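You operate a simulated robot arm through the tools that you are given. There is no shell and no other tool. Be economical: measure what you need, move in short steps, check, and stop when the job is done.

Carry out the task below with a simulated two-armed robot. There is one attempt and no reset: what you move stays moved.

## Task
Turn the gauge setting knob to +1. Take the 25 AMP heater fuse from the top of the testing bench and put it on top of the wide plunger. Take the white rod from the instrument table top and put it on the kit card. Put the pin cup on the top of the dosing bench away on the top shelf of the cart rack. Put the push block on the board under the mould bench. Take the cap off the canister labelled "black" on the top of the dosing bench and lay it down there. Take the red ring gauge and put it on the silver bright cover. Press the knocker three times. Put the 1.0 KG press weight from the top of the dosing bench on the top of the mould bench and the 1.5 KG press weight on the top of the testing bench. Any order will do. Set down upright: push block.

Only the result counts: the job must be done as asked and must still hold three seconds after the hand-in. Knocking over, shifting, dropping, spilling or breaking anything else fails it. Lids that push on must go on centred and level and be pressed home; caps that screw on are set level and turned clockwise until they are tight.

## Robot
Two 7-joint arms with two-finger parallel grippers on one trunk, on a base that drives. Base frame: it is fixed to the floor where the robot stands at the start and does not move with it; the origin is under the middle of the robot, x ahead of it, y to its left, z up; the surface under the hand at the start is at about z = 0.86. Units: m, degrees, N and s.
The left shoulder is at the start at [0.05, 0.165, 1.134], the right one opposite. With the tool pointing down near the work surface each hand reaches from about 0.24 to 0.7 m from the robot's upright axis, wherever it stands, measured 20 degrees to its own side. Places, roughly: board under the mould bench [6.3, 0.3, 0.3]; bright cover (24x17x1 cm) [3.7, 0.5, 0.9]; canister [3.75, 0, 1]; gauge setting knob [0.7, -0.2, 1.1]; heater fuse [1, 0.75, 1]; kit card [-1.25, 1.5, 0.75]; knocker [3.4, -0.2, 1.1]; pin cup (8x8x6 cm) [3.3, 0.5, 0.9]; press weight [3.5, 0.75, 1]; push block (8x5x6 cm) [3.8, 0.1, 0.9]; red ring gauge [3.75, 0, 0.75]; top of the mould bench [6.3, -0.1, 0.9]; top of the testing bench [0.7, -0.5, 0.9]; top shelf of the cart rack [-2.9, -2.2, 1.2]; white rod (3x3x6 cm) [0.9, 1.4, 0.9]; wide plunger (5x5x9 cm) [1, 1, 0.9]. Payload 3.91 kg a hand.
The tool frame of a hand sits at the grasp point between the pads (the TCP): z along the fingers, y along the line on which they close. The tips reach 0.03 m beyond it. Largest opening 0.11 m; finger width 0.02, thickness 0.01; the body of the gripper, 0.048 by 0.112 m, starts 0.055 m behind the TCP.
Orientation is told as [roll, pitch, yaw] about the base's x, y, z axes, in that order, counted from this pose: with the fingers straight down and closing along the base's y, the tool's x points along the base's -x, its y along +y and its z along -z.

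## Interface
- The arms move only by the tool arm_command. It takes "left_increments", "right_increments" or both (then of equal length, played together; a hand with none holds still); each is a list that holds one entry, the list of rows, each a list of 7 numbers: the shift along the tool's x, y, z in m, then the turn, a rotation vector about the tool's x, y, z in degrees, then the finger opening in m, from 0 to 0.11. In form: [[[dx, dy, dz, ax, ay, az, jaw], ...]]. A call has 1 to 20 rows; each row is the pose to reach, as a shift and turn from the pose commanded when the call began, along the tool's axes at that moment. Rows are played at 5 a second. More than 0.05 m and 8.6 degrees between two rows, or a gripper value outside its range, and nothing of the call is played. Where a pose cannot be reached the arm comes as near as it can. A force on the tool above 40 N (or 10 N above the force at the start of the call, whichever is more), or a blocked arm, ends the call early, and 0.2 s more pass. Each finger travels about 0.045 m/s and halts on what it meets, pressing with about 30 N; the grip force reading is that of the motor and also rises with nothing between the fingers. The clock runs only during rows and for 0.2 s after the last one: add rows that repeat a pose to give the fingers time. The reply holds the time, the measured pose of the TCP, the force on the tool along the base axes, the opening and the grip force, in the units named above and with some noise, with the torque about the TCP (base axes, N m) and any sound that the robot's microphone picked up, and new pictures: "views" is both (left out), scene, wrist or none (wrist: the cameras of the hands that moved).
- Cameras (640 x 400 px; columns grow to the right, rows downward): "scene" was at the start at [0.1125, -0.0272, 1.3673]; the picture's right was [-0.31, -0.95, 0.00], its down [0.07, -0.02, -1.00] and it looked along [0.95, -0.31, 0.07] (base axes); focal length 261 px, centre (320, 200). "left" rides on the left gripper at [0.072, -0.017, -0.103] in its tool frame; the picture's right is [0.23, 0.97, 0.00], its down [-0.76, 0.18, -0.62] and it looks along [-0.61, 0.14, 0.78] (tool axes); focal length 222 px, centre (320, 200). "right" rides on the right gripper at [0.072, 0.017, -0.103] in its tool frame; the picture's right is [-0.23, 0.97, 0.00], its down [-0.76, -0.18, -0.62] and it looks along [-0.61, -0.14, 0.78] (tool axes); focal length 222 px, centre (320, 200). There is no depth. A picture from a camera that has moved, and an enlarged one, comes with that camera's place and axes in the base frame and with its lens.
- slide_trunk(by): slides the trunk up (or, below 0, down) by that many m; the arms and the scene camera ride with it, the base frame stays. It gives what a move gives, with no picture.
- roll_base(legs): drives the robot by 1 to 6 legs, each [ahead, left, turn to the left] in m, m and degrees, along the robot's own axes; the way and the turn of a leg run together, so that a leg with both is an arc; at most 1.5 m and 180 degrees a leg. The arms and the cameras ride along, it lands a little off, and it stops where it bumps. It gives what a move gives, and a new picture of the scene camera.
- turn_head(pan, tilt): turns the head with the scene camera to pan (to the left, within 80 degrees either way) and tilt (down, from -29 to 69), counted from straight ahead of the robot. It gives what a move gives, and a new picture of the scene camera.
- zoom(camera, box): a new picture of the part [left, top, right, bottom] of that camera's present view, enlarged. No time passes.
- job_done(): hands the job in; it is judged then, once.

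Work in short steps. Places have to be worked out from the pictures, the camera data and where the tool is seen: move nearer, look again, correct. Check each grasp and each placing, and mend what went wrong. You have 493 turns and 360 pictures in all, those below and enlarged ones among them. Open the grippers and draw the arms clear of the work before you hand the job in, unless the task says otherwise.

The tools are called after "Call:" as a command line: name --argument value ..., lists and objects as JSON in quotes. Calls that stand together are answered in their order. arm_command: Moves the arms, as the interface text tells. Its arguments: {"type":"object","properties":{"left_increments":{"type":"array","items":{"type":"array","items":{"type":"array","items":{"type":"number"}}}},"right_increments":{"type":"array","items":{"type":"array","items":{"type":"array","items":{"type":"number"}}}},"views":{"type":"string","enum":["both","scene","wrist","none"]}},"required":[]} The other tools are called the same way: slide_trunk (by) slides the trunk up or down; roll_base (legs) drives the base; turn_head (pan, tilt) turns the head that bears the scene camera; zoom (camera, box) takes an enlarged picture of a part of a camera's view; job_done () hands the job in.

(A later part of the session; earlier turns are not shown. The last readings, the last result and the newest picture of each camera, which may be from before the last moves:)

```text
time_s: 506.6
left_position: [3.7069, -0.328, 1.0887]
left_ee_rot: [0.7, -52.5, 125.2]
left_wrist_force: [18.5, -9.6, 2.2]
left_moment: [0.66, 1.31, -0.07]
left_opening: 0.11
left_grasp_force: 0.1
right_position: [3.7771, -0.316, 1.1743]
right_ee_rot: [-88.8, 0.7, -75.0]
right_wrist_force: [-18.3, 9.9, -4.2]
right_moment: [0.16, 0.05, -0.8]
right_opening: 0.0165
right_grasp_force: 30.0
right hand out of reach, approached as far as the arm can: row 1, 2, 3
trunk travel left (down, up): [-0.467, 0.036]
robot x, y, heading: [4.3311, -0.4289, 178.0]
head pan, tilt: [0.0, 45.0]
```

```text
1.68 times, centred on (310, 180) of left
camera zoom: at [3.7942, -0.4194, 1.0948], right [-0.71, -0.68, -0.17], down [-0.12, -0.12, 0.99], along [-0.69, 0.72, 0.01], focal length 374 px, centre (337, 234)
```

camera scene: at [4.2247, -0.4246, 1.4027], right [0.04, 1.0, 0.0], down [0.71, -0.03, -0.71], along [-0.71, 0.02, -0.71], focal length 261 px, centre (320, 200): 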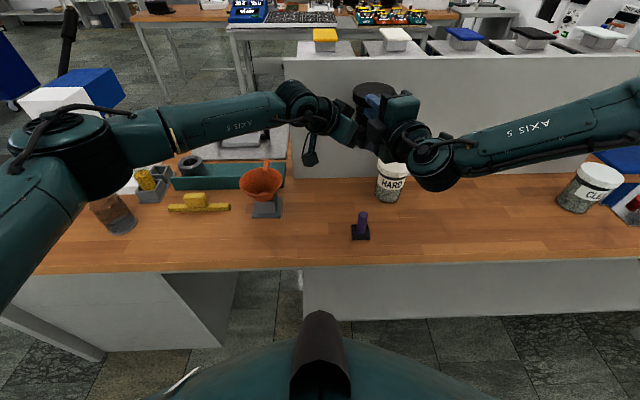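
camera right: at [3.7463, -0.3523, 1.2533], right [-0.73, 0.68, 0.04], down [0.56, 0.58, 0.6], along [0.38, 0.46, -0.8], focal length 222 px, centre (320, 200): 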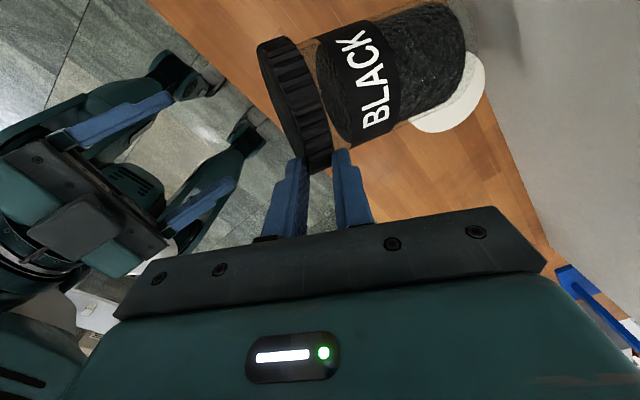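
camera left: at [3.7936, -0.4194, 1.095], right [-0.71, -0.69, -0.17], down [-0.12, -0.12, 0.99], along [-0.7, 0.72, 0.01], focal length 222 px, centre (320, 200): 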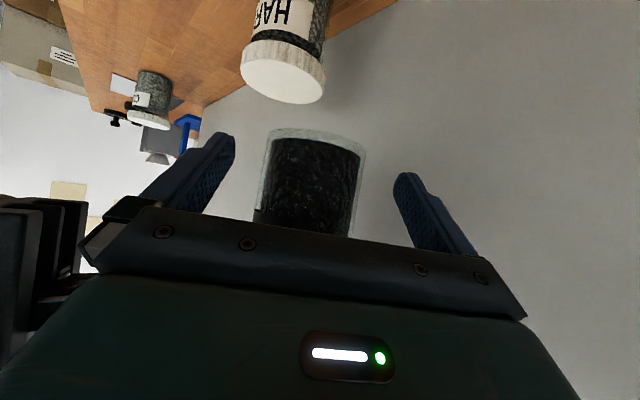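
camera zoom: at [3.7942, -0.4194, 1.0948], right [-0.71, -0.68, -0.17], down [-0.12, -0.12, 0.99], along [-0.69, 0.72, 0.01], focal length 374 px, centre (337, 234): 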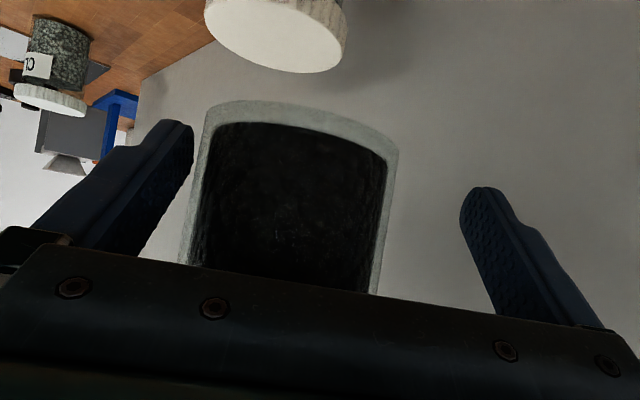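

Slight contact and 1 cm lateral offset. Shift the left hand 1 cm sideways, ease the right 3 mm, then close the left.

Call:
arm_command --left_increments '[[[0, -0.005, 0, 0, 0, 0, 0.11], [0, -0.01, 0, 0, 0, 0, 0.11], [0, -0.01, 0, 0, 0, 0, 0.11]]]' --right_increments '[[[0.003, 0, 0.001, 0, 0, 0, 0], [0.005, 0, 0.002, 0, 0, 0, 0], [0.005, 0, 0.002, 0, 0, 0, 0]]]' --views "none"

Call:
zoom --camera "left" --box '[120, 80, 500, 280]'

Call:
zoom --camera "scene" --box '[320, 80, 440, 180]'

```text
time_s: 507.4
left_position: [3.7151, -0.3221, 1.0906]
left_ee_rot: [0.8, -52.5, 125.2]
left_wrist_force: [-0.8, -0.4, -3.1]
left_moment: [0.07, 0.16, -0.05]
left_opening: 0.1097
left_grasp_force: 0.1
right_position: [3.7765, -0.3159, 1.176]
right_ee_rot: [-88.8, 0.8, -74.3]
right_wrist_force: [0.2, 0.9, 1.5]
right_moment: [-0.02, -0.19, 0.0]
right_opening: 0.0164
right_grasp_force: 30.1
trunk travel left (down, up): [-0.467, 0.036]
robot x, y, heading: [4.3373, -0.4298, 177.9]
head pan, tilt: [0.0, 45.0]
```

```text
1.68 times, centred on (310, 180) of left
camera zoom: at [3.8026, -0.4137, 1.0945], right [-0.71, -0.68, -0.17], down [-0.12, -0.12, 0.99], along [-0.7, 0.72, 0.01], focal length 374 px, centre (337, 234)
```

zoom: 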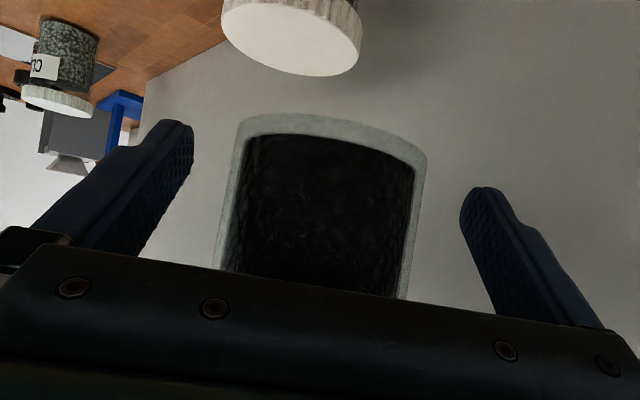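

```text
4.00 times, centred on (380, 130) of scene
camera zoom: at [4.2247, -0.4249, 1.4027], right [0.04, 1.0, 0.0], down [0.71, -0.03, -0.71], along [-0.71, 0.03, -0.71], focal length 1043 px, centre (80, 480)
```

zoom: 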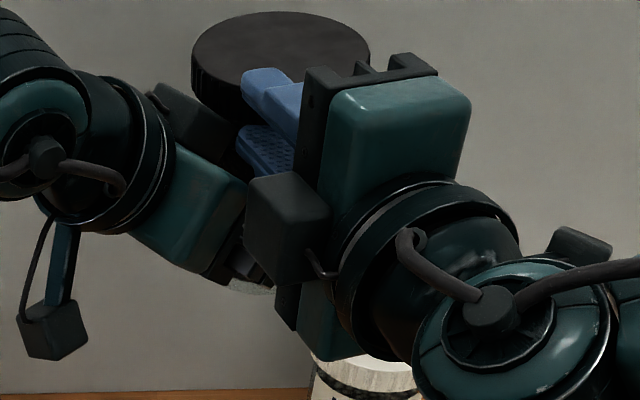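

Centred and unloaded. Close the left hand on the body.

Call:
arm_command --left_increments '[[[0, 0, 0, 0, 0, 0, 0.09], [0, 0, 0, 0, 0, 0, 0.07], [0, 0, 0, 0, 0, 0, 0.05], [0, 0, 0, 0, 0, 0, 0.05]]]' --right_increments '[[[0, 0, 0, 0, 0, 0, 0], [0, 0, 0, 0, 0, 0, 0], [0, 0, 0, 0, 0, 0, 0], [0, 0, 0, 0, 0, 0, 0]]]' --views "none"

Call:
zoom --camera "left" --box '[120, 80, 500, 280]'

```text
time_s: 508.4
left_position: [3.7153, -0.322, 1.0892]
left_ee_rot: [0.9, -52.5, 125.1]
left_wrist_force: [3.6, 2.9, 0.4]
left_moment: [-0.21, 0.23, -0.13]
left_opening: 0.074
left_grasp_force: 29.4
right_position: [3.7743, -0.315, 1.1748]
right_ee_rot: [-88.8, 0.7, -74.4]
right_wrist_force: [-4.3, -3.4, 0.2]
right_moment: [-0.03, 0.09, 0.22]
right_opening: 0.0164
right_grasp_force: 30.1
trunk travel left (down, up): [-0.467, 0.036]
robot x, y, heading: [4.3373, -0.4285, 177.8]
head pan, tilt: [0.0, 45.0]
```

```text
1.68 times, centred on (310, 180) of left
camera zoom: at [3.8028, -0.4134, 1.0948], right [-0.71, -0.68, -0.17], down [-0.12, -0.12, 0.99], along [-0.69, 0.72, 0.01], focal length 374 px, centre (337, 234)
```

zoom: 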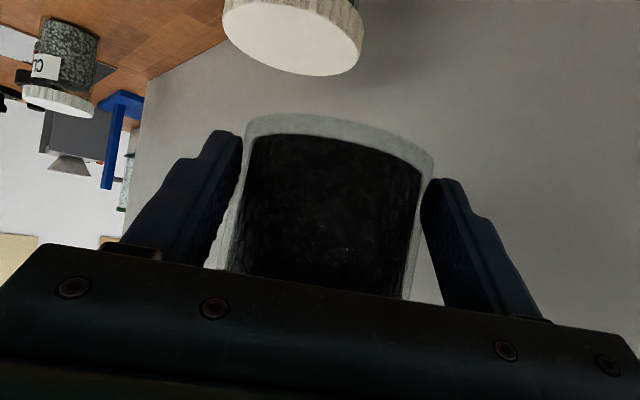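

Good grip (7.4 cm). Release the right hand from the rim and withdraw straight back.

Call:
arm_command --right_increments '[[[0, 0, 0, 0, 0, 0, 0.03], [0, 0, 0, 0, 0, 0, 0.05], [0, 0, -0.03, 0, 0, 0, 0.05], [0, 0, -0.06, 0, 0, 0, 0.05], [0, -0.03, -0.09, 0, 0, 0, 0.05], [0, -0.06, -0.11, 0, 0, 0, 0.05]]]'

Call:
zoom --camera "scene" --box '[300, 70, 460, 200]'

```text
time_s: 509.8
left_position: [3.7153, -0.3231, 1.0879]
left_ee_rot: [0.9, -52.4, 125.4]
left_wrist_force: [-0.1, -0.2, -1.3]
left_moment: [-0.06, -0.04, 0.02]
left_opening: 0.0739
left_grasp_force: 29.4
right_position: [3.8786, -0.2878, 1.2371]
right_ee_rot: [-88.8, 0.7, -74.5]
right_wrist_force: [0.1, 0.9, 0.2]
right_moment: [-0.01, 0.0, -0.01]
right_opening: 0.0501
right_grasp_force: 0.0
trunk travel left (down, up): [-0.467, 0.036]
robot x, y, heading: [4.3354, -0.4277, 177.7]
head pan, tilt: [0.0, 45.0]
camera scene: at [4.2252, -0.4249, 1.4027], right [0.04, 1.0, 0.0], down [0.71, -0.02, -0.71], along [-0.71, 0.03, -0.71], focal length 261 px, centre (320, 200)
camera right: at [3.9599, -0.189, 1.2215], right [0.08, -0.2, -0.98], down [0.8, -0.57, 0.18], along [-0.59, -0.8, 0.12], focal length 222 px, centre (320, 200)
```

scene: 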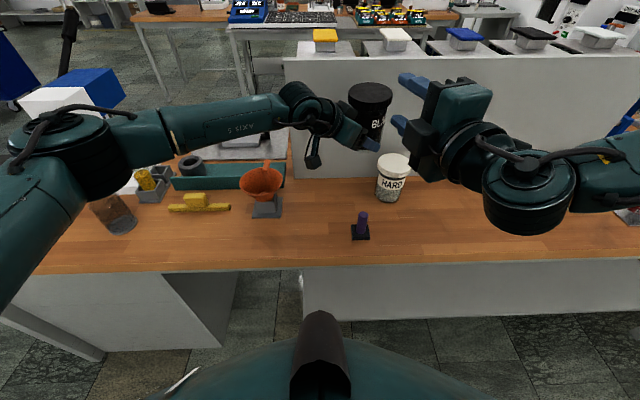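
right: 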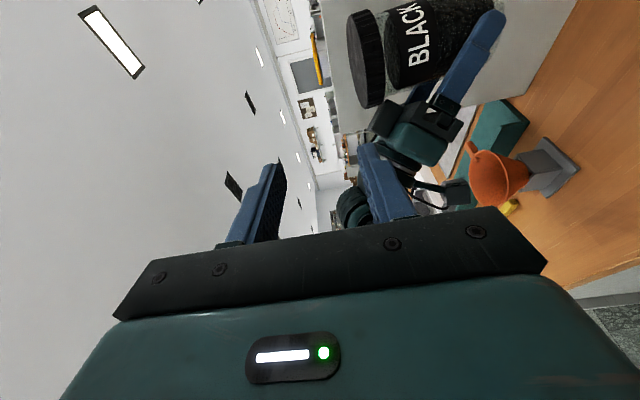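

```text
3.08 times, centred on (380, 135) of scene
camera zoom: at [4.2252, -0.4249, 1.4027], right [0.04, 1.0, 0.0], down [0.71, -0.02, -0.71], along [-0.71, 0.03, -0.71], focal length 802 px, centre (135, 400)
```

zoom: 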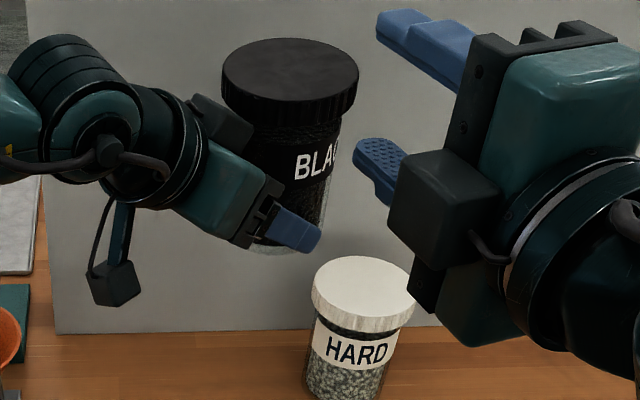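

The left holds the canister well upright. Re-orient the right hand to pointing down, off to its own side.

Call:
arm_command --right_increments '[[[0.015, 0, -0.01, -8, 0, 0, 0.06], [0.03, 0, -0.02, -16, 0, 0, 0.07], [0.045, 0, -0.03, -24, 0, 0, 0.08], [0.06, 0, -0.04, -32, 0, 0, 0.09], [0.075, 0, -0.05, -40, 0, 0, 0.1], [0.09, 0, -0.06, -48, 0, 0, 0.11], [0.105, 0, -0.07, -56, 0, 0, 0.11], [0.12, 0, -0.08, -64, 0, 0, 0.11], [0.135, 0, -0.09, -72, 0, 0, 0.11], [0.15, 0, -0.092, -80, 0, 0, 0.11], [0.151, 0, -0.092, -88.8, 0, 0, 0.11]]]' --left_increments '[[[0, 0, 0, 0, 0, 0, 0.05], [0, 0, 0, 0, 0, 0, 0.05], [0, 0, 0, 0, 0, 0, 0.05], [0, 0, 0, 0, 0, 0, 0.05], [0, 0, 0, 0, 0, 0, 0.05], [0, 0, 0, 0, 0, 0, 0.05], [0, 0, 0, 0, 0, 0, 0.05], [0, 0, 0, 0, 0, 0, 0.05], [0, 0, 0, 0, 0, 0, 0.05], [0, 0, 0, 0, 0, 0, 0.05], [0, 0, 0, 0, 0, 0, 0.05]]]' --views "scene"

```text
refused: row 11 steps farther than a row can; nothing moved
```

Last step was 8.8°; fix.

Call:
arm_command --right_increments '[[[0.015, 0, -0.01, -8, 0, 0, 0.06], [0.03, 0, -0.02, -16, 0, 0, 0.07], [0.045, 0, -0.03, -24, 0, 0, 0.08], [0.06, 0, -0.04, -32, 0, 0, 0.09], [0.075, 0, -0.05, -40, 0, 0, 0.1], [0.09, 0, -0.06, -48, 0, 0, 0.11], [0.105, 0, -0.07, -56, 0, 0, 0.11], [0.12, 0, -0.08, -64, 0, 0, 0.11], [0.135, 0, -0.09, -72, 0, 0, 0.11], [0.15, 0, -0.092, -80, 0, 0, 0.11], [0.151, 0, -0.092, -88, 0, 0, 0.11]]]' --views "scene"

```text
time_s: 512.2
left_position: [3.7137, -0.3225, 1.0889]
left_ee_rot: [0.8, -52.5, 125.3]
left_wrist_force: [0.2, 0.3, -1.9]
left_moment: [-0.04, -0.02, -0.03]
left_opening: 0.0739
left_grasp_force: 29.4
right_position: [3.9304, -0.1163, 1.2401]
right_ee_rot: [-0.5, 0.6, -74.4]
right_wrist_force: [0.5, -0.8, 0.2]
right_moment: [0.01, -0.01, 0.03]
right_opening: 0.11
right_grasp_force: 0.0
trunk travel left (down, up): [-0.467, 0.036]
robot x, y, heading: [4.3355, -0.4297, 177.8]
head pan, tilt: [0.0, 45.0]
camera scene: at [4.2242, -0.4253, 1.4026], right [0.04, 1.0, 0.0], down [0.71, -0.02, -0.71], along [-0.71, 0.03, -0.71], focal length 261 px, centre (320, 200)
```

scene: 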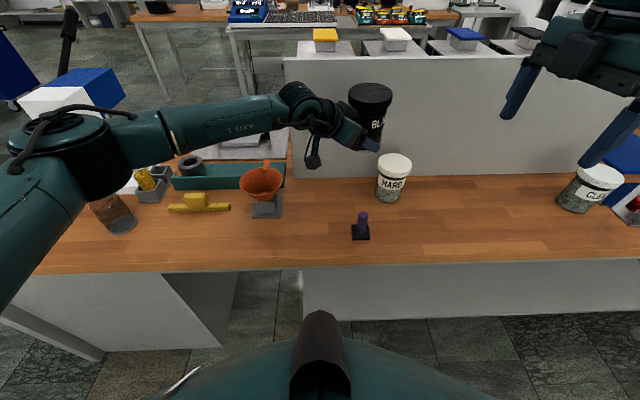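

Retract the left hand (with the canister) 16 cm toward me, then drive forward 16 cm so it stays above the bench.

Call:
arm_command --left_increments '[[[0.011, -0.026, -0.0147, 0, 0, 0, 0.05], [0.0225, -0.052, -0.0294, 0, 0, 0, 0.05], [0.0337, -0.078, -0.044, 0, 0, 0, 0.05], [0.045, -0.104, -0.0587, 0, 0, 0, 0.05], [0.0562, -0.1306, -0.0734, 0, 0, 0, 0.05], [0.0562, -0.1306, -0.0734, 0, 0, 0, 0.05]]]' --views "none"

Call:
roll_base --legs '[[0.14, 0, 0]]'

```text
time_s: 513.6
left_position: [3.8759, -0.3208, 1.0874]
left_ee_rot: [0.9, -52.6, 125.5]
left_wrist_force: [0.3, -0.5, -1.5]
left_moment: [-0.07, 0.01, 0.01]
left_opening: 0.0741
left_grasp_force: 29.9
right_position: [3.9281, -0.116, 1.2403]
right_ee_rot: [-0.7, 0.7, -74.6]
right_wrist_force: [0.8, 0.2, -0.1]
right_moment: [0.0, 0.01, 0.02]
right_opening: 0.1099
right_grasp_force: 0.0
trunk travel left (down, up): [-0.467, 0.036]
robot x, y, heading: [4.3303, -0.4293, 177.8]
head pan, tilt: [0.0, 45.0]
```

```text
time_s: 514.9
left_position: [3.7349, -0.3163, 1.0874]
left_ee_rot: [0.7, -52.5, 125.3]
left_wrist_force: [-0.6, 0.7, -1.8]
left_moment: [-0.01, -0.03, -0.03]
left_opening: 0.0738
left_grasp_force: 30.0
right_position: [3.7876, -0.1102, 1.2397]
right_ee_rot: [-0.7, 0.7, -74.5]
right_wrist_force: [-0.1, 0.1, -0.5]
right_moment: [0.04, -0.04, 0.03]
right_opening: 0.1101
right_grasp_force: 0.0
trunk travel left (down, up): [-0.467, 0.036]
robot x, y, heading: [4.1942, -0.4259, 177.8]
head pan, tilt: [0.0, 45.0]
camera scene: at [4.0831, -0.4198, 1.4026], right [0.04, 1.0, 0.0], down [0.71, -0.03, -0.71], along [-0.71, 0.03, -0.71], focal length 261 px, centre (320, 200)
```

scene: 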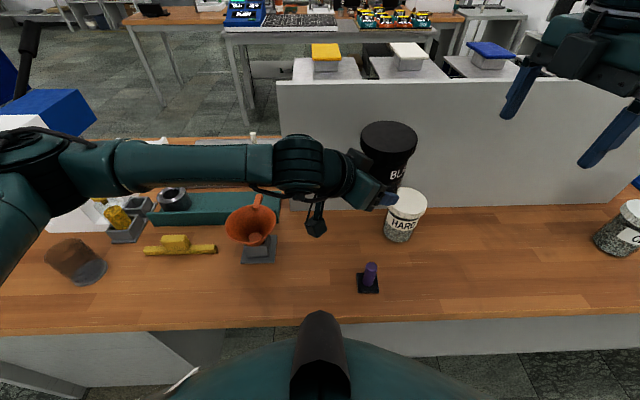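

Cap ≈[3.734,-0.301], top z≈1.187. Lower the canister 5 cm and bring it 2 cm nearer/right, where the right hand reached before.

Call:
arm_command --left_increments '[[[0.018, -0.014, 0.017, 0, 0, 0, 0.05], [0.0368, -0.028, 0.034, 0, 0, 0, 0.05], [0.0368, -0.028, 0.034, 0, 0, 0, 0.05]]]' --views "none"

Call:
arm_command --right_increments '[[[0, 0, 0, 0, 0, 8, 0.11], [0, 0, 0, 0, 0, 16, 0.11], [0, 0, 0, 0, 0, 24, 0.11], [0, 0, 0, 0, 0, 32, 0.11], [0, 0, 0, 0, 0, 40, 0.11], [0, 0, 0, 0, 0, 48, 0.11]]]' --views "scene"

```text
time_s: 515.7
left_position: [3.7528, -0.2949, 1.037]
left_ee_rot: [0.8, -52.5, 125.3]
left_wrist_force: [0.0, 0.3, -1.9]
left_moment: [-0.01, 0.02, 0.01]
left_opening: 0.0741
left_grasp_force: 29.8
right_position: [3.7883, -0.1105, 1.2403]
right_ee_rot: [-0.7, 0.8, -74.6]
right_wrist_force: [-0.8, 0.1, -0.4]
right_moment: [0.0, 0.03, -0.03]
right_opening: 0.1102
right_grasp_force: 0.0
trunk travel left (down, up): [-0.467, 0.036]
robot x, y, heading: [4.1922, -0.4214, 178.0]
head pan, tilt: [0.0, 45.0]
```

```text
time_s: 517.1
left_position: [3.7525, -0.2941, 1.0373]
left_ee_rot: [0.8, -52.4, 125.3]
left_wrist_force: [-0.2, -1.0, -2.4]
left_moment: [-0.08, -0.02, -0.01]
left_opening: 0.0739
left_grasp_force: 29.8
right_position: [3.7886, -0.1105, 1.2402]
right_ee_rot: [-1.0, -0.1, -122.7]
right_wrist_force: [0.0, 0.1, -1.1]
right_moment: [-0.03, 0.02, -0.01]
right_opening: 0.11
right_grasp_force: 0.1
trunk travel left (down, up): [-0.467, 0.036]
robot x, y, heading: [4.196, -0.4265, 178.0]
head pan, tilt: [0.0, 45.0]
camera scene: at [4.084, -0.4198, 1.4027], right [0.04, 1.0, 0.0], down [0.71, -0.03, -0.71], along [-0.71, 0.03, -0.71], focal length 261 px, centre (320, 200)
```

scene: 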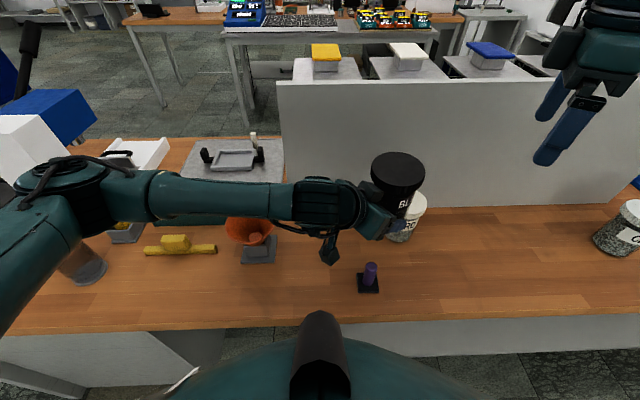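

Cap ≈[3.753,-0.281], top 1.137. Bring the right hand above it.

Call:
arm_command --right_increments '[[[-0.0325, 0.0124, 0.011, 0, 0, 0, 0.11], [-0.065, 0.0248, 0.022, 0, 0, 0, 0.11], [-0.0976, 0.0372, 0.033, 0, 0, 0, 0.11], [-0.13, 0.05, 0.044, 0, 0, 0, 0.11], [-0.1627, 0.062, 0.055, 0, 0, 0, 0.11], [-0.1627, 0.062, 0.055, 0, 0, 0, 0.11]]]'

Call:
zoom --camera "scene" --box '[320, 70, 480, 250]'

```text
time_s: 518.5
left_position: [3.7524, -0.2948, 1.0379]
left_ee_rot: [0.8, -52.5, 125.1]
left_wrist_force: [0.3, -0.1, -2.3]
left_moment: [-0.08, -0.01, -0.01]
left_opening: 0.074
left_grasp_force: 29.6
right_position: [3.7525, -0.2824, 1.1857]
right_ee_rot: [-1.2, 0.1, -122.6]
right_wrist_force: [-0.2, -0.3, -0.2]
right_moment: [-0.05, 0.02, -0.01]
right_opening: 0.11
right_grasp_force: 0.1
trunk travel left (down, up): [-0.467, 0.036]
robot x, y, heading: [4.1957, -0.4247, 178.1]
head pan, tilt: [0.0, 45.0]
camera scene: at [4.085, -0.4197, 1.4028], right [0.04, 1.0, 0.0], down [0.71, -0.03, -0.71], along [-0.71, 0.03, -0.71], focal length 261 px, centre (320, 200)
camera right: at [3.808, -0.2307, 1.2864], right [0.7, -0.72, -0.02], down [-0.55, -0.55, 0.63], along [-0.46, -0.43, -0.78], focal length 222 px, centre (320, 200)
```

scene: 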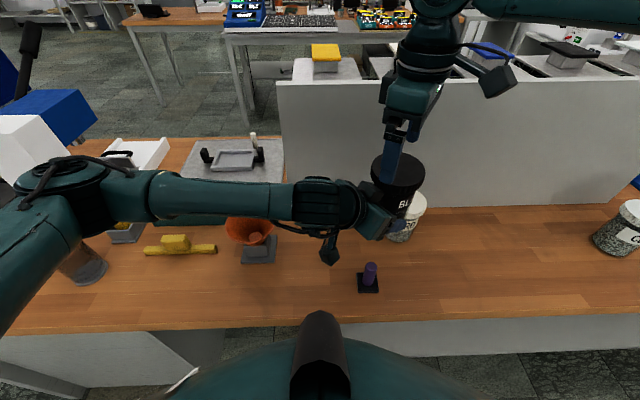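
right: 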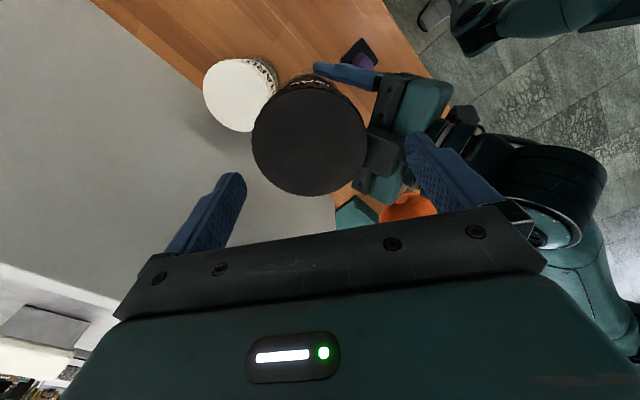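

```text
2.22 times, centred on (400, 160) of scene
camera zoom: at [4.085, -0.4197, 1.4028], right [0.04, 1.0, 0.0], down [0.71, -0.03, -0.71], along [-0.71, 0.03, -0.71], focal length 579 px, centre (142, 289)
```

zoom: 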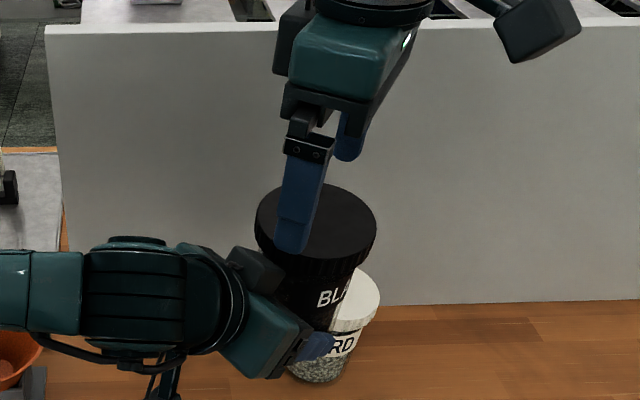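

Centred within a few mm. Lower to 1.150 and close; read the opening.

Call:
arm_command --right_increments '[[[0, -0.001, 0.012, 0, 0, 0, 0.11], [0, -0.001, 0.024, 0, 0, 0, 0.11], [0, -0.001, 0.036, 0, 0, 0, 0.11], [0, -0.001, 0.036, 0, 0, 0, 0.095], [0, -0.001, 0.036, 0, 0, 0, 0.08], [0, -0.001, 0.036, 0, 0, 0, 0.07]]]' --views "none"

Call:
zoom --camera "scene" --box '[320, 70, 480, 250]'

```text
time_s: 519.9
left_position: [3.7508, -0.2954, 1.0356]
left_ee_rot: [0.8, -52.4, 125.6]
left_wrist_force: [-7.3, -18.1, -4.9]
left_moment: [1.34, -1.04, -0.88]
left_opening: 0.0737
left_grasp_force: 30.0
right_position: [3.7503, -0.2788, 1.147]
right_ee_rot: [-1.1, 0.1, -122.4]
right_wrist_force: [8.1, 18.1, 3.2]
right_moment: [0.58, 0.19, 1.01]
right_opening: 0.0904
right_grasp_force: 20.4
trunk travel left (down, up): [-0.467, 0.036]
robot x, y, heading: [4.1915, -0.4247, 178.1]
head pan, tilt: [0.0, 45.0]
```

```text
2.22 times, centred on (400, 160) of scene
camera zoom: at [4.084, -0.4198, 1.4027], right [0.04, 1.0, 0.0], down [0.71, -0.03, -0.71], along [-0.71, 0.03, -0.71], focal length 579 px, centre (142, 289)
```

zoom: 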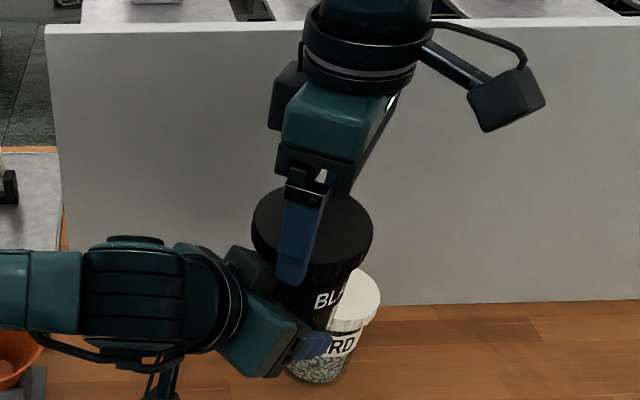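

A finger is catching the left hand's box. Reopen, rotate 24° on and close again.

Call:
arm_command --right_increments '[[[0, 0, 0, 0, 0, 0, 0.11], [0, 0, 0, 0, 0, -8, 0.11], [0, 0, 0, 0, 0, -16, 0.11], [0, 0, 0, 0, 0, -24, 0.11], [0, 0, 0, 0, 0, -24, 0.095], [0, 0, 0, 0, 0, -24, 0.08], [0, 0, 0, 0, 0, -24, 0.07]]]' --views "none"

Call:
zoom --camera "scene" --box '[320, 70, 480, 250]'

```text
time_s: 521.5
left_position: [3.753, -0.2946, 1.0366]
left_ee_rot: [0.8, -52.6, 125.2]
left_wrist_force: [9.0, -1.9, -0.7]
left_moment: [0.26, 0.8, -0.13]
left_opening: 0.0742
left_grasp_force: 30.3
right_position: [3.75, -0.2813, 1.148]
right_ee_rot: [-1.1, 0.3, -98.4]
right_wrist_force: [-9.0, 3.1, -1.3]
right_moment: [0.0, 0.14, -0.01]
right_opening: 0.0847
right_grasp_force: 29.6
trunk travel left (down, up): [-0.467, 0.036]
robot x, y, heading: [4.1971, -0.4225, 178.0]
head pan, tilt: [0.0, 45.0]
```

```text
2.22 times, centred on (400, 160) of scene
camera zoom: at [4.084, -0.4198, 1.4027], right [0.04, 1.0, 0.0], down [0.71, -0.03, -0.71], along [-0.71, 0.03, -0.71], focal length 579 px, centre (142, 289)
```

zoom: 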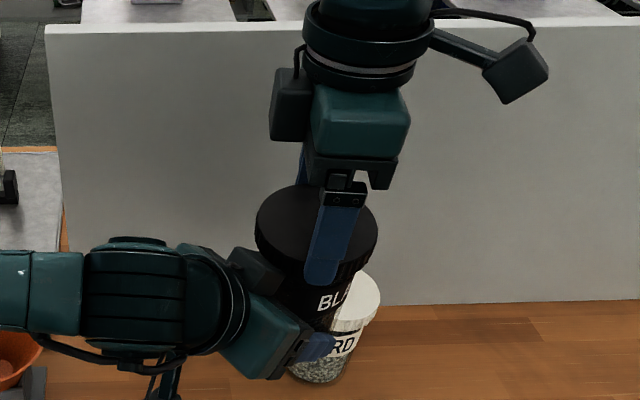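

Chord says 6.5 mm off in y. Reopen, shift −y 6.5 mm, close.

Call:
arm_command --right_increments '[[[0, 0, 0, 0, 0, 0, 0.1], [-0.0065, -0.002, 0, 0, 0, 0, 0.105], [-0.0065, -0.002, 0, 0, 0, 0, 0.09], [-0.0065, -0.002, 0, 0, 0, 0, 0.075], [-0.0065, -0.002, 0, 0, 0, 0, 0.06]]]' --views "none"

```text
time_s: 522.7
left_position: [3.7531, -0.2952, 1.0372]
left_ee_rot: [0.7, -52.6, 125.2]
left_wrist_force: [4.6, -4.0, -1.6]
left_moment: [0.35, 0.47, -0.02]
left_opening: 0.0739
left_grasp_force: 30.1
right_position: [3.7483, -0.2842, 1.1491]
right_ee_rot: [-1.0, 0.5, -98.6]
right_wrist_force: [-5.1, 3.6, 0.1]
right_moment: [0.14, 0.12, -0.02]
right_opening: 0.0849
right_grasp_force: 29.8
trunk travel left (down, up): [-0.467, 0.036]
robot x, y, heading: [4.1935, -0.4245, 178.4]
head pan, tilt: [0.0, 45.0]
```

Call:
arm_command --right_increments '[[[0, 0, 0, 0, 0, 0, 0.1], [-0.006, -0.001, 0, 0, 0, 0, 0.105], [-0.006, -0.001, 0, 0, 0, 0, 0.09], [-0.006, -0.001, 0, 0, 0, 0, 0.075], [-0.006, -0.001, 0, 0, 0, 0, 0.06]]]' --views "none"

```text
time_s: 523.9
left_position: [3.754, -0.2945, 1.0383]
left_ee_rot: [0.8, -52.5, 125.1]
left_wrist_force: [12.4, -5.8, -0.6]
left_moment: [0.45, 1.05, -0.11]
left_opening: 0.0743
left_grasp_force: 29.7
right_position: [3.7494, -0.2857, 1.1481]
right_ee_rot: [-1.1, 0.2, -98.6]
right_wrist_force: [-12.3, 5.6, -1.7]
right_moment: [0.15, 0.37, 0.07]
right_opening: 0.0847
right_grasp_force: 30.0
right hand out of reach, approached as far as the arm can: row 2, 3, 4, 5
trunk travel left (down, up): [-0.467, 0.036]
robot x, y, heading: [4.1986, -0.4256, 178.4]
head pan, tilt: [0.0, 45.0]
```

Good enough; try turning 32° counter-clockwise and watch forces.

Call:
arm_command --right_increments '[[[0.002, -0.002, 0, 0, 0, -8, 0.06], [0.002, -0.002, 0, 0, 0, -16, 0.06], [0.002, -0.002, 0, 0, 0, -24, 0.06], [0.002, -0.002, 0, 0, 0, -32, 0.06]]]' --views "none"

Call:
zoom --camera "scene" --box '[320, 70, 480, 250]'

```text
time_s: 524.9
left_position: [3.7526, -0.2954, 1.0366]
left_ee_rot: [0.7, -52.5, 125.3]
left_wrist_force: [0.1, -0.3, -2.4]
left_moment: [-0.07, 0.0, 0.02]
left_opening: 0.0742
left_grasp_force: 30.4
right_position: [3.749, -0.2837, 1.1499]
right_ee_rot: [-0.6, 0.8, -66.2]
right_wrist_force: [-0.5, -0.7, -0.8]
right_moment: [-0.01, -0.02, -0.01]
right_opening: 0.0848
right_grasp_force: 30.5
trunk travel left (down, up): [-0.467, 0.036]
robot x, y, heading: [4.1953, -0.4234, 178.2]
head pan, tilt: [0.0, 45.0]
```

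```text
2.22 times, centred on (400, 160) of scene
camera zoom: at [4.084, -0.4198, 1.4027], right [0.04, 1.0, 0.0], down [0.71, -0.03, -0.71], along [-0.71, 0.03, -0.71], focal length 579 px, centre (142, 289)
```

zoom: 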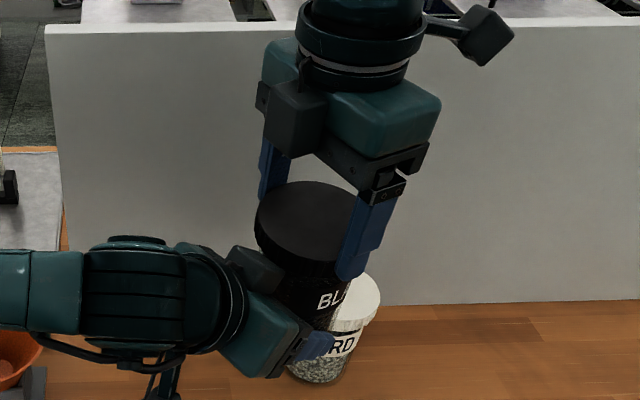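

All forces vanished — the cap seems free. Lift 2 cm and look.

Call:
arm_command --right_increments '[[[0, 0, -0.007, 0, 0, 0, 0.06], [0, 0, -0.014, 0, 0, 0, 0.06], [0, 0, -0.02, 0, 0, 0, 0.06]]]' --views "none"

Call:
zoom --camera "scene" --box '[320, 70, 480, 250]'

```text
time_s: 525.7
left_position: [3.7524, -0.2947, 1.0371]
left_ee_rot: [0.8, -52.6, 125.2]
left_wrist_force: [0.0, -0.4, -1.3]
left_moment: [-0.05, 0.0, -0.04]
left_opening: 0.0739
left_grasp_force: 29.9
right_position: [3.749, -0.2813, 1.1699]
right_ee_rot: [-0.7, 0.9, -66.5]
right_wrist_force: [-0.5, 0.2, 0.7]
right_moment: [0.04, 0.03, -0.03]
right_opening: 0.0849
right_grasp_force: 29.8
trunk travel left (down, up): [-0.467, 0.036]
robot x, y, heading: [4.1926, -0.4224, 178.2]
head pan, tilt: [0.0, 45.0]
```

```text
2.22 times, centred on (400, 160) of scene
camera zoom: at [4.084, -0.4198, 1.4027], right [0.04, 1.0, 0.0], down [0.71, -0.03, -0.71], along [-0.71, 0.03, -0.71], focal length 579 px, centre (142, 289)
```

zoom: 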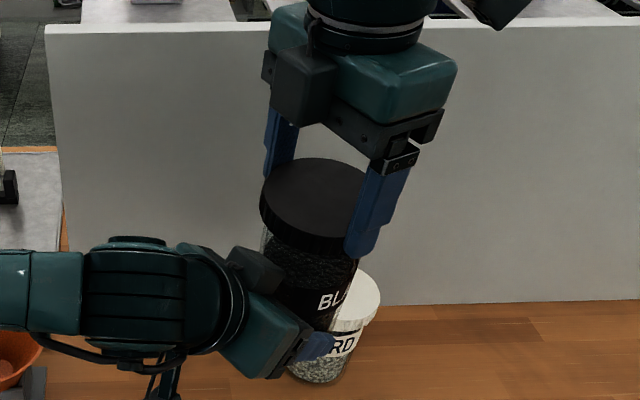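

The cap is off. Raise it and carry it to the free spot on the bench near [3.76,0.06].

Call:
arm_command --right_increments '[[[0, 0, -0.03, 0, 0, 0, 0.06], [0, 0, -0.06, 0, 0, 0, 0.06], [0.038, 0.018, -0.06, 0, 0, 0, 0.06], [0.077, 0.036, -0.06, 0, 0, 0, 0.06], [0.115, 0.055, -0.06, 0, 0, 0, 0.06], [0.154, 0.073, -0.06, 0, 0, 0, 0.06], [0.192, 0.091, -0.06, 0, 0, 0, 0.06], [0.231, 0.11, -0.05, 0, 0, 0, 0.06], [0.27, 0.128, -0.04, 0, 0, 0, 0.06], [0.308, 0.146, -0.02, 0, 0, 0, 0.06]]]' --views "scene"

```text
time_s: 527.9
left_position: [3.7518, -0.2942, 1.0368]
left_ee_rot: [0.8, -52.5, 125.2]
left_wrist_force: [-0.4, 0.6, -1.1]
left_moment: [-0.06, -0.01, 0.02]
left_opening: 0.074
left_grasp_force: 30.2
right_position: [3.7591, 0.0586, 1.1904]
right_ee_rot: [-0.7, 0.9, -66.5]
right_wrist_force: [-0.2, 0.4, -0.4]
right_moment: [-0.03, -0.03, 0.0]
right_opening: 0.0846
right_grasp_force: 29.8
right hand out of reach, approached as far as the arm can: row 2
trunk travel left (down, up): [-0.467, 0.036]
robot x, y, heading: [4.1958, -0.42, 178.3]
head pan, tilt: [0.0, 45.0]
camera scene: at [4.0839, -0.4189, 1.4027], right [0.04, 1.0, 0.0], down [0.71, -0.03, -0.71], along [-0.71, 0.02, -0.71], focal length 261 px, centre (320, 200)
```

scene: 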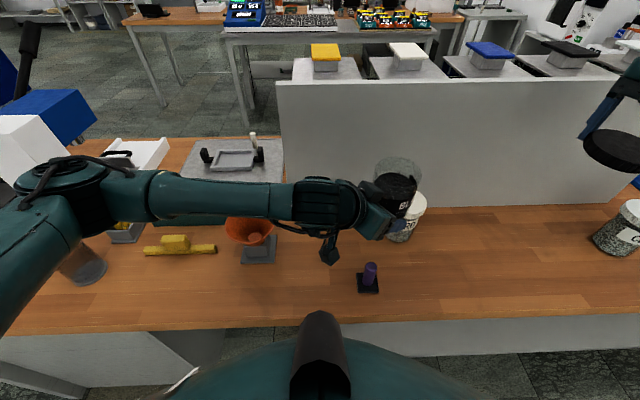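

Now lower the cap toward the bench.

Call:
arm_command --right_increments '[[[0, 0, 0.045, 0, 0, 0, 0.06], [0, 0, 0.09, 0, 0, 0, 0.06], [0, 0, 0.135, 0, 0, 0, 0.06], [0, 0, 0.18, 0, 0, 0, 0.06], [0, 0, 0.225, 0, 0, 0, 0.06], [0, 0, 0.255, 0, 0, 0, 0.06], [0, 0, 0.255, 0, 0, 0, 0.06]]]' --views "wrist"

```text
time_s: 529.5
left_position: [3.7533, -0.2948, 1.0375]
left_ee_rot: [0.7, -52.5, 125.4]
left_wrist_force: [0.5, -0.3, -1.6]
left_moment: [-0.06, -0.03, -0.04]
left_opening: 0.0743
left_grasp_force: 30.0
right_position: [3.7563, 0.0585, 0.9351]
right_ee_rot: [-0.7, 0.9, -66.5]
right_wrist_force: [-1.1, 0.9, -0.4]
right_moment: [0.0, 0.0, -0.01]
right_opening: 0.0849
right_grasp_force: 30.5
trunk travel left (down, up): [-0.467, 0.036]
robot x, y, heading: [4.1967, -0.424, 178.0]
head pan, tilt: [0.0, 45.0]
camera right: at [3.7449, 0.131, 1.0387], right [0.98, 0.18, -0.02], down [0.15, -0.77, 0.61], along [0.1, -0.61, -0.79], focal length 222 px, centre (320, 200)
```

right: 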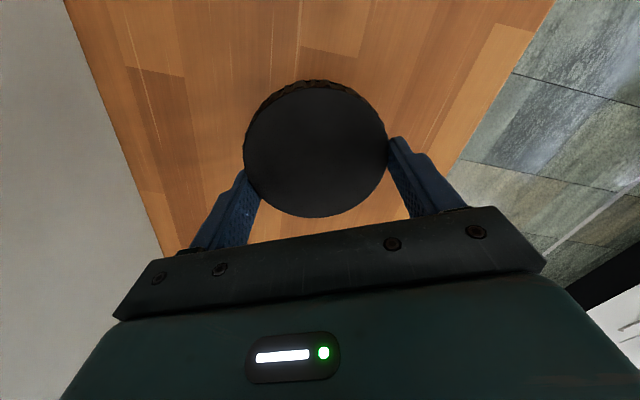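

Spot is clear. Lower by steps until contact.

Call:
arm_command --right_increments '[[[0, 0, 0.02, 0, 0, 0, 0.06], [0, 0, 0.03, 0, 0, 0, 0.06], [0, 0, 0.034, 0, 0, 0, 0.06], [0, 0, 0.037, 0, 0, 0, 0.06], [0, 0, 0.04, 0, 0, 0, 0.06], [0, 0, 0.042, 0, 0, 0, 0.06]]]' --views "none"

```text
time_s: 530.9
left_position: [3.7537, -0.2958, 1.038]
left_ee_rot: [0.7, -52.4, 125.2]
left_wrist_force: [-1.1, 0.0, -1.6]
left_moment: [-0.05, -0.04, -0.01]
left_opening: 0.0742
left_grasp_force: 30.4
right_position: [3.756, 0.0591, 0.8967]
right_ee_rot: [-0.8, 1.0, -66.5]
right_wrist_force: [1.6, -0.1, 12.0]
right_moment: [0.12, -0.52, -0.02]
right_opening: 0.0849
right_grasp_force: 30.2
trunk travel left (down, up): [-0.467, 0.036]
robot x, y, heading: [4.1926, -0.4263, 177.8]
head pan, tilt: [0.0, 45.0]
```

Contact. Ease, open, raise.

Call:
arm_command --right_increments '[[[0, 0, -0.003, 0, 0, 0, 0.09], [0, 0, -0.003, 0, 0, 0, 0.1], [0, 0, -0.003, 0, 0, 0, 0.11], [0, 0, -0.04, 0, 0, 0, 0.11], [0, 0, -0.08, 0, 0, 0, 0.11], [0, 0, -0.12, 0, 0, 0, 0.11], [0, 0, -0.16, 0, 0, 0, 0.11], [0, 0, -0.2, 0, 0, 0, 0.11]]]' --views "wrist"

```text
time_s: 532.7
left_position: [3.7522, -0.2957, 1.0361]
left_ee_rot: [0.7, -52.5, 125.2]
left_wrist_force: [0.1, -0.7, -1.6]
left_moment: [-0.02, 0.01, 0.0]
left_opening: 0.0739
left_grasp_force: 29.9
right_position: [3.7593, 0.0568, 1.0956]
right_ee_rot: [-0.6, 0.9, -66.5]
right_wrist_force: [-0.2, 1.0, -0.9]
right_moment: [0.02, 0.01, 0.01]
right_opening: 0.11
right_grasp_force: 0.1
trunk travel left (down, up): [-0.467, 0.036]
robot x, y, heading: [4.1956, -0.427, 177.9]
head pan, tilt: [0.0, 45.0]
camera right: at [3.7477, 0.1295, 1.1975], right [0.98, 0.18, -0.01], down [0.15, -0.78, 0.61], along [0.1, -0.61, -0.79], focal length 222 px, centre (320, 200)
```

right: 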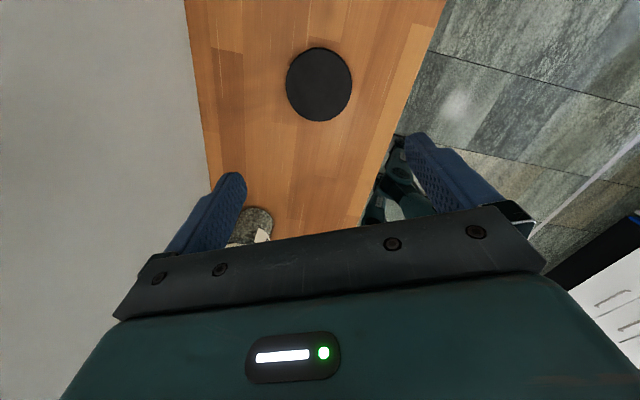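

The cap lies on the bench. Now return the open canister: move the left back over its original spot, yawed back to 155° to clear the funnel.

Call:
arm_command --left_increments '[[[0.0087, 0.0165, -0.0113, -4, 0, -3, 0.05], [0.0174, 0.033, -0.0227, -8, 0, -6, 0.05], [0.026, 0.0494, -0.034, -12, 0, -9.1, 0.05], [0.0347, 0.0658, -0.0453, -16, 0, -12.1, 0.05], [0.0434, 0.0823, -0.0567, -20, 0, -15.2, 0.05], [0.0521, 0.0987, -0.068, -23.8, 0, -18.2, 0.05], [0.0521, 0.0987, -0.068, -23.8, 0, -18.2, 0.05]]]'

Call:
zoom --camera "scene" --box '[220, 100, 420, 260]'

```text
time_s: 534.3
left_position: [3.7246, -0.4232, 1.0394]
left_ee_rot: [0.8, -52.7, 155.3]
left_wrist_force: [0.4, 0.2, -1.2]
left_moment: [-0.03, -0.04, 0.04]
left_opening: 0.0742
left_grasp_force: 30.0
right_position: [3.7585, 0.0572, 1.094]
right_ee_rot: [-0.7, 0.9, -66.6]
right_wrist_force: [-0.5, -0.1, 1.1]
right_moment: [0.02, 0.02, -0.01]
right_opening: 0.11
right_grasp_force: 0.0
trunk travel left (down, up): [-0.467, 0.036]
robot x, y, heading: [4.1974, -0.4247, 177.6]
head pan, tilt: [0.0, 45.0]
camera scene: at [4.084, -0.4197, 1.4027], right [0.04, 1.0, 0.0], down [0.71, -0.03, -0.71], along [-0.71, 0.03, -0.71], focal length 261 px, centre (320, 200)
camera left: at [3.8467, -0.4587, 1.0441], right [-0.27, -0.95, -0.17], down [-0.04, -0.17, 0.98], along [-0.96, 0.27, 0.01], focal length 222 px, centre (320, 200)
```

scene: 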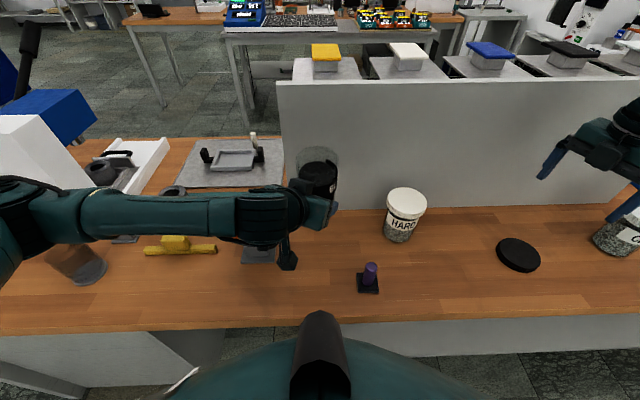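
left: 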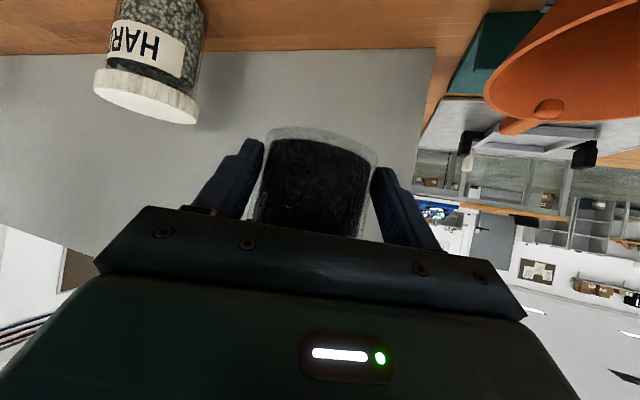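

```text
2.50 times, centred on (320, 180) of scene
camera zoom: at [4.084, -0.4197, 1.4027], right [0.04, 1.0, 0.0], down [0.71, -0.03, -0.71], along [-0.71, 0.03, -0.71], focal length 652 px, centre (320, 250)
```

zoom: 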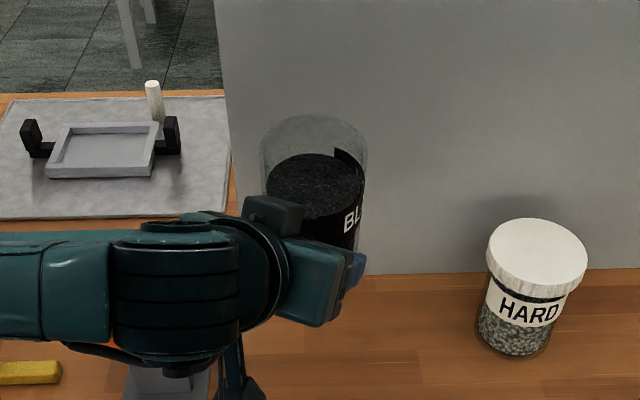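

No spill. Lower with the trunk to just above the bench.

Call:
slide_trunk --by -0.1

Call:
slide_trunk --by -0.038

Call:
arm_command --left_increments '[[[0, 0, 0, 0, 0, 0, 0.05]]]' --views "wrist"

Call:
zoom --camera "scene" --box '[220, 60, 420, 220]'

```text
time_s: 535.6
left_position: [3.7253, -0.4243, 0.9388]
left_ee_rot: [0.8, -52.8, 155.2]
left_wrist_force: [0.1, -0.5, -2.7]
left_moment: [-0.01, -0.05, -0.04]
left_opening: 0.0739
left_grasp_force: 30.3
right_position: [3.7569, 0.0574, 0.9934]
right_ee_rot: [-0.6, 0.9, -66.5]
right_wrist_force: [-1.0, -0.8, -0.2]
right_moment: [-0.01, 0.01, 0.02]
right_opening: 0.1101
right_grasp_force: 0.1
trunk travel left (down, up): [-0.367, 0.136]
robot x, y, heading: [4.1966, -0.4225, 177.9]
head pan, tilt: [0.0, 45.0]
```

```text
time_s: 536.5
left_position: [3.7248, -0.4236, 0.9]
left_ee_rot: [0.8, -52.7, 155.2]
left_wrist_force: [0.0, -0.3, -1.4]
left_moment: [-0.04, -0.01, 0.01]
left_opening: 0.0738
left_grasp_force: 30.0
right_position: [3.7588, 0.0572, 0.956]
right_ee_rot: [-0.6, 0.9, -66.5]
right_wrist_force: [0.4, 0.2, 0.5]
right_moment: [-0.01, 0.02, 0.02]
right_opening: 0.11
right_grasp_force: 0.0
trunk travel left (down, up): [-0.329, 0.174]
robot x, y, heading: [4.1942, -0.4252, 178.1]
head pan, tilt: [0.0, 45.0]
```

```text
time_s: 536.9
left_position: [3.7249, -0.4243, 0.9009]
left_ee_rot: [0.7, -52.8, 155.2]
left_wrist_force: [-0.2, 0.0, -1.2]
left_moment: [-0.03, -0.02, -0.01]
left_opening: 0.0742
left_grasp_force: 29.7
right_position: [3.7594, 0.0567, 0.9564]
right_ee_rot: [-0.6, 0.8, -66.5]
right_wrist_force: [0.5, 0.4, 0.1]
right_moment: [-0.01, 0.02, -0.02]
right_opening: 0.11
right_grasp_force: 0.0
trunk travel left (down, up): [-0.329, 0.174]
robot x, y, heading: [4.1925, -0.4264, 177.9]
head pan, tilt: [0.0, 45.0]
camera left: at [3.8467, -0.4587, 0.9061], right [-0.27, -0.95, -0.17], down [-0.04, -0.17, 0.98], along [-0.96, 0.28, 0.01], focal length 222 px, centre (320, 200)
```

left: 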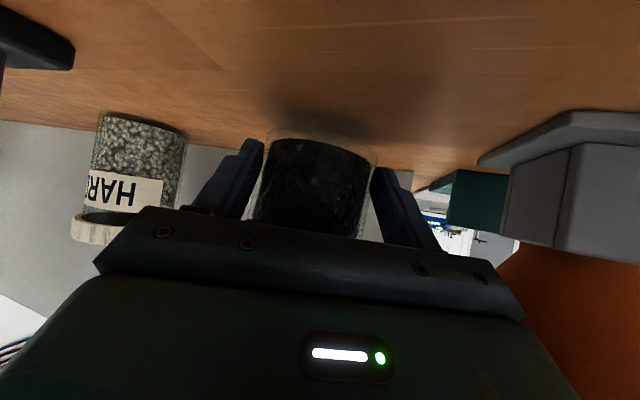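

```text
2.50 times, centred on (320, 140) of scene
camera zoom: at [4.0841, -0.4199, 1.2647], right [0.04, 1.0, 0.0], down [0.71, -0.03, -0.71], along [-0.71, 0.03, -0.71], focal length 652 px, centre (320, 350)
```

zoom: 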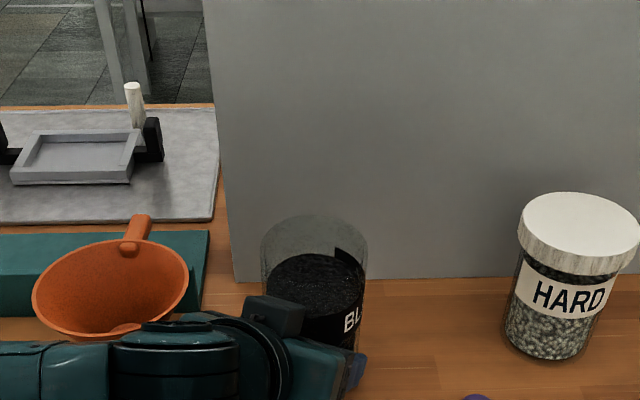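

Call:
slide_trunk --by -0.008

Call:
slide_trunk --by -0.004

```text
time_s: 537.4
left_position: [3.7248, -0.4233, 0.8936]
left_ee_rot: [0.8, -52.6, 155.2]
left_wrist_force: [-0.6, -0.1, -1.5]
left_moment: [-0.02, -0.06, 0.0]
left_opening: 0.0742
left_grasp_force: 29.6
right_position: [3.7597, 0.0568, 0.9489]
right_ee_rot: [-0.6, 0.9, -66.4]
right_wrist_force: [-0.4, 0.1, -0.8]
right_moment: [-0.01, 0.04, -0.01]
right_opening: 0.1098
right_grasp_force: 0.0
trunk travel left (down, up): [-0.321, 0.182]
robot x, y, heading: [4.1962, -0.4254, 178.0]
head pan, tilt: [0.0, 45.0]
```

```text
time_s: 538.0
left_position: [3.7241, -0.4227, 0.8903]
left_ee_rot: [0.8, -52.8, 155.2]
left_wrist_force: [-0.2, 1.0, 4.8]
left_moment: [0.07, -0.12, 0.0]
left_opening: 0.0736
left_grasp_force: 29.8
right_position: [3.7579, 0.0573, 0.9434]
right_ee_rot: [-0.8, 0.9, -66.4]
right_wrist_force: [-0.3, -0.3, 0.0]
right_moment: [0.0, 0.02, 0.01]
right_opening: 0.1103
right_grasp_force: 0.1
trunk travel left (down, up): [-0.317, 0.186]
robot x, y, heading: [4.1957, -0.4232, 178.1]
head pan, tilt: [0.0, 45.0]
```

Set down. Open the left gently and draw straight back.

Call:
arm_command --left_increments '[[[0, 0, 0, 0, 0, 0, 0.078], [0, 0, 0, 0, 0, 0, 0.09], [0, 0, 0, 0, 0, 0, 0.11], [0.012, 0, -0.016, 0, 0, 0, 0.11], [0.024, 0, -0.032, 0, 0, 0, 0.11], [0.036, 0, -0.048, 0, 0, 0, 0.11], [0.042, 0, -0.072, 0, 0, 0, 0.11]]]' --views "wrist"

Call:
zoom --camera "scene" --box '[220, 60, 420, 220]'

```text
time_s: 539.6
left_position: [3.8004, -0.4569, 0.8996]
left_ee_rot: [0.8, -52.7, 155.2]
left_wrist_force: [0.1, -0.5, -1.0]
left_moment: [0.03, -0.01, 0.04]
left_opening: 0.1099
left_grasp_force: 0.1
right_position: [3.7582, 0.0572, 0.9449]
right_ee_rot: [-0.6, 0.9, -66.5]
right_wrist_force: [-0.1, -0.3, -0.3]
right_moment: [-0.02, -0.01, -0.01]
right_opening: 0.1099
right_grasp_force: 0.2
trunk travel left (down, up): [-0.317, 0.186]
robot x, y, heading: [4.1923, -0.4218, 178.2]
head pan, tilt: [0.0, 45.0]
camera left: at [3.9237, -0.4918, 0.9048], right [-0.27, -0.95, -0.17], down [-0.04, -0.17, 0.98], along [-0.96, 0.28, 0.01], focal length 222 px, centre (320, 200)
```

left: 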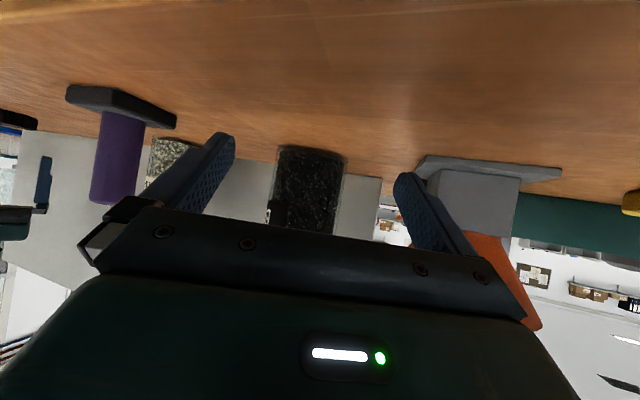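

```text
2.50 times, centred on (320, 140) of scene
camera zoom: at [4.0843, -0.4199, 1.2527], right [0.04, 1.0, 0.0], down [0.71, -0.03, -0.71], along [-0.71, 0.03, -0.71], focal length 652 px, centre (320, 350)
```

zoom: 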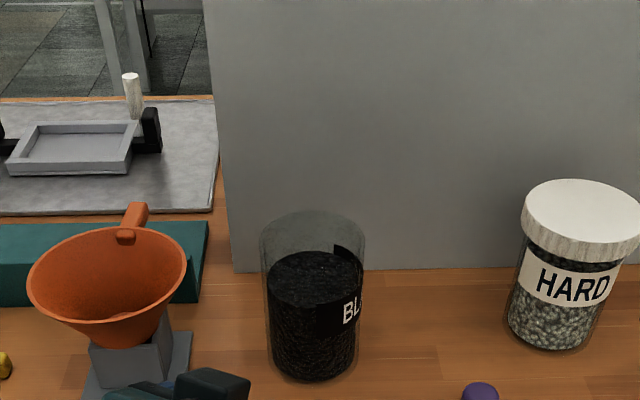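

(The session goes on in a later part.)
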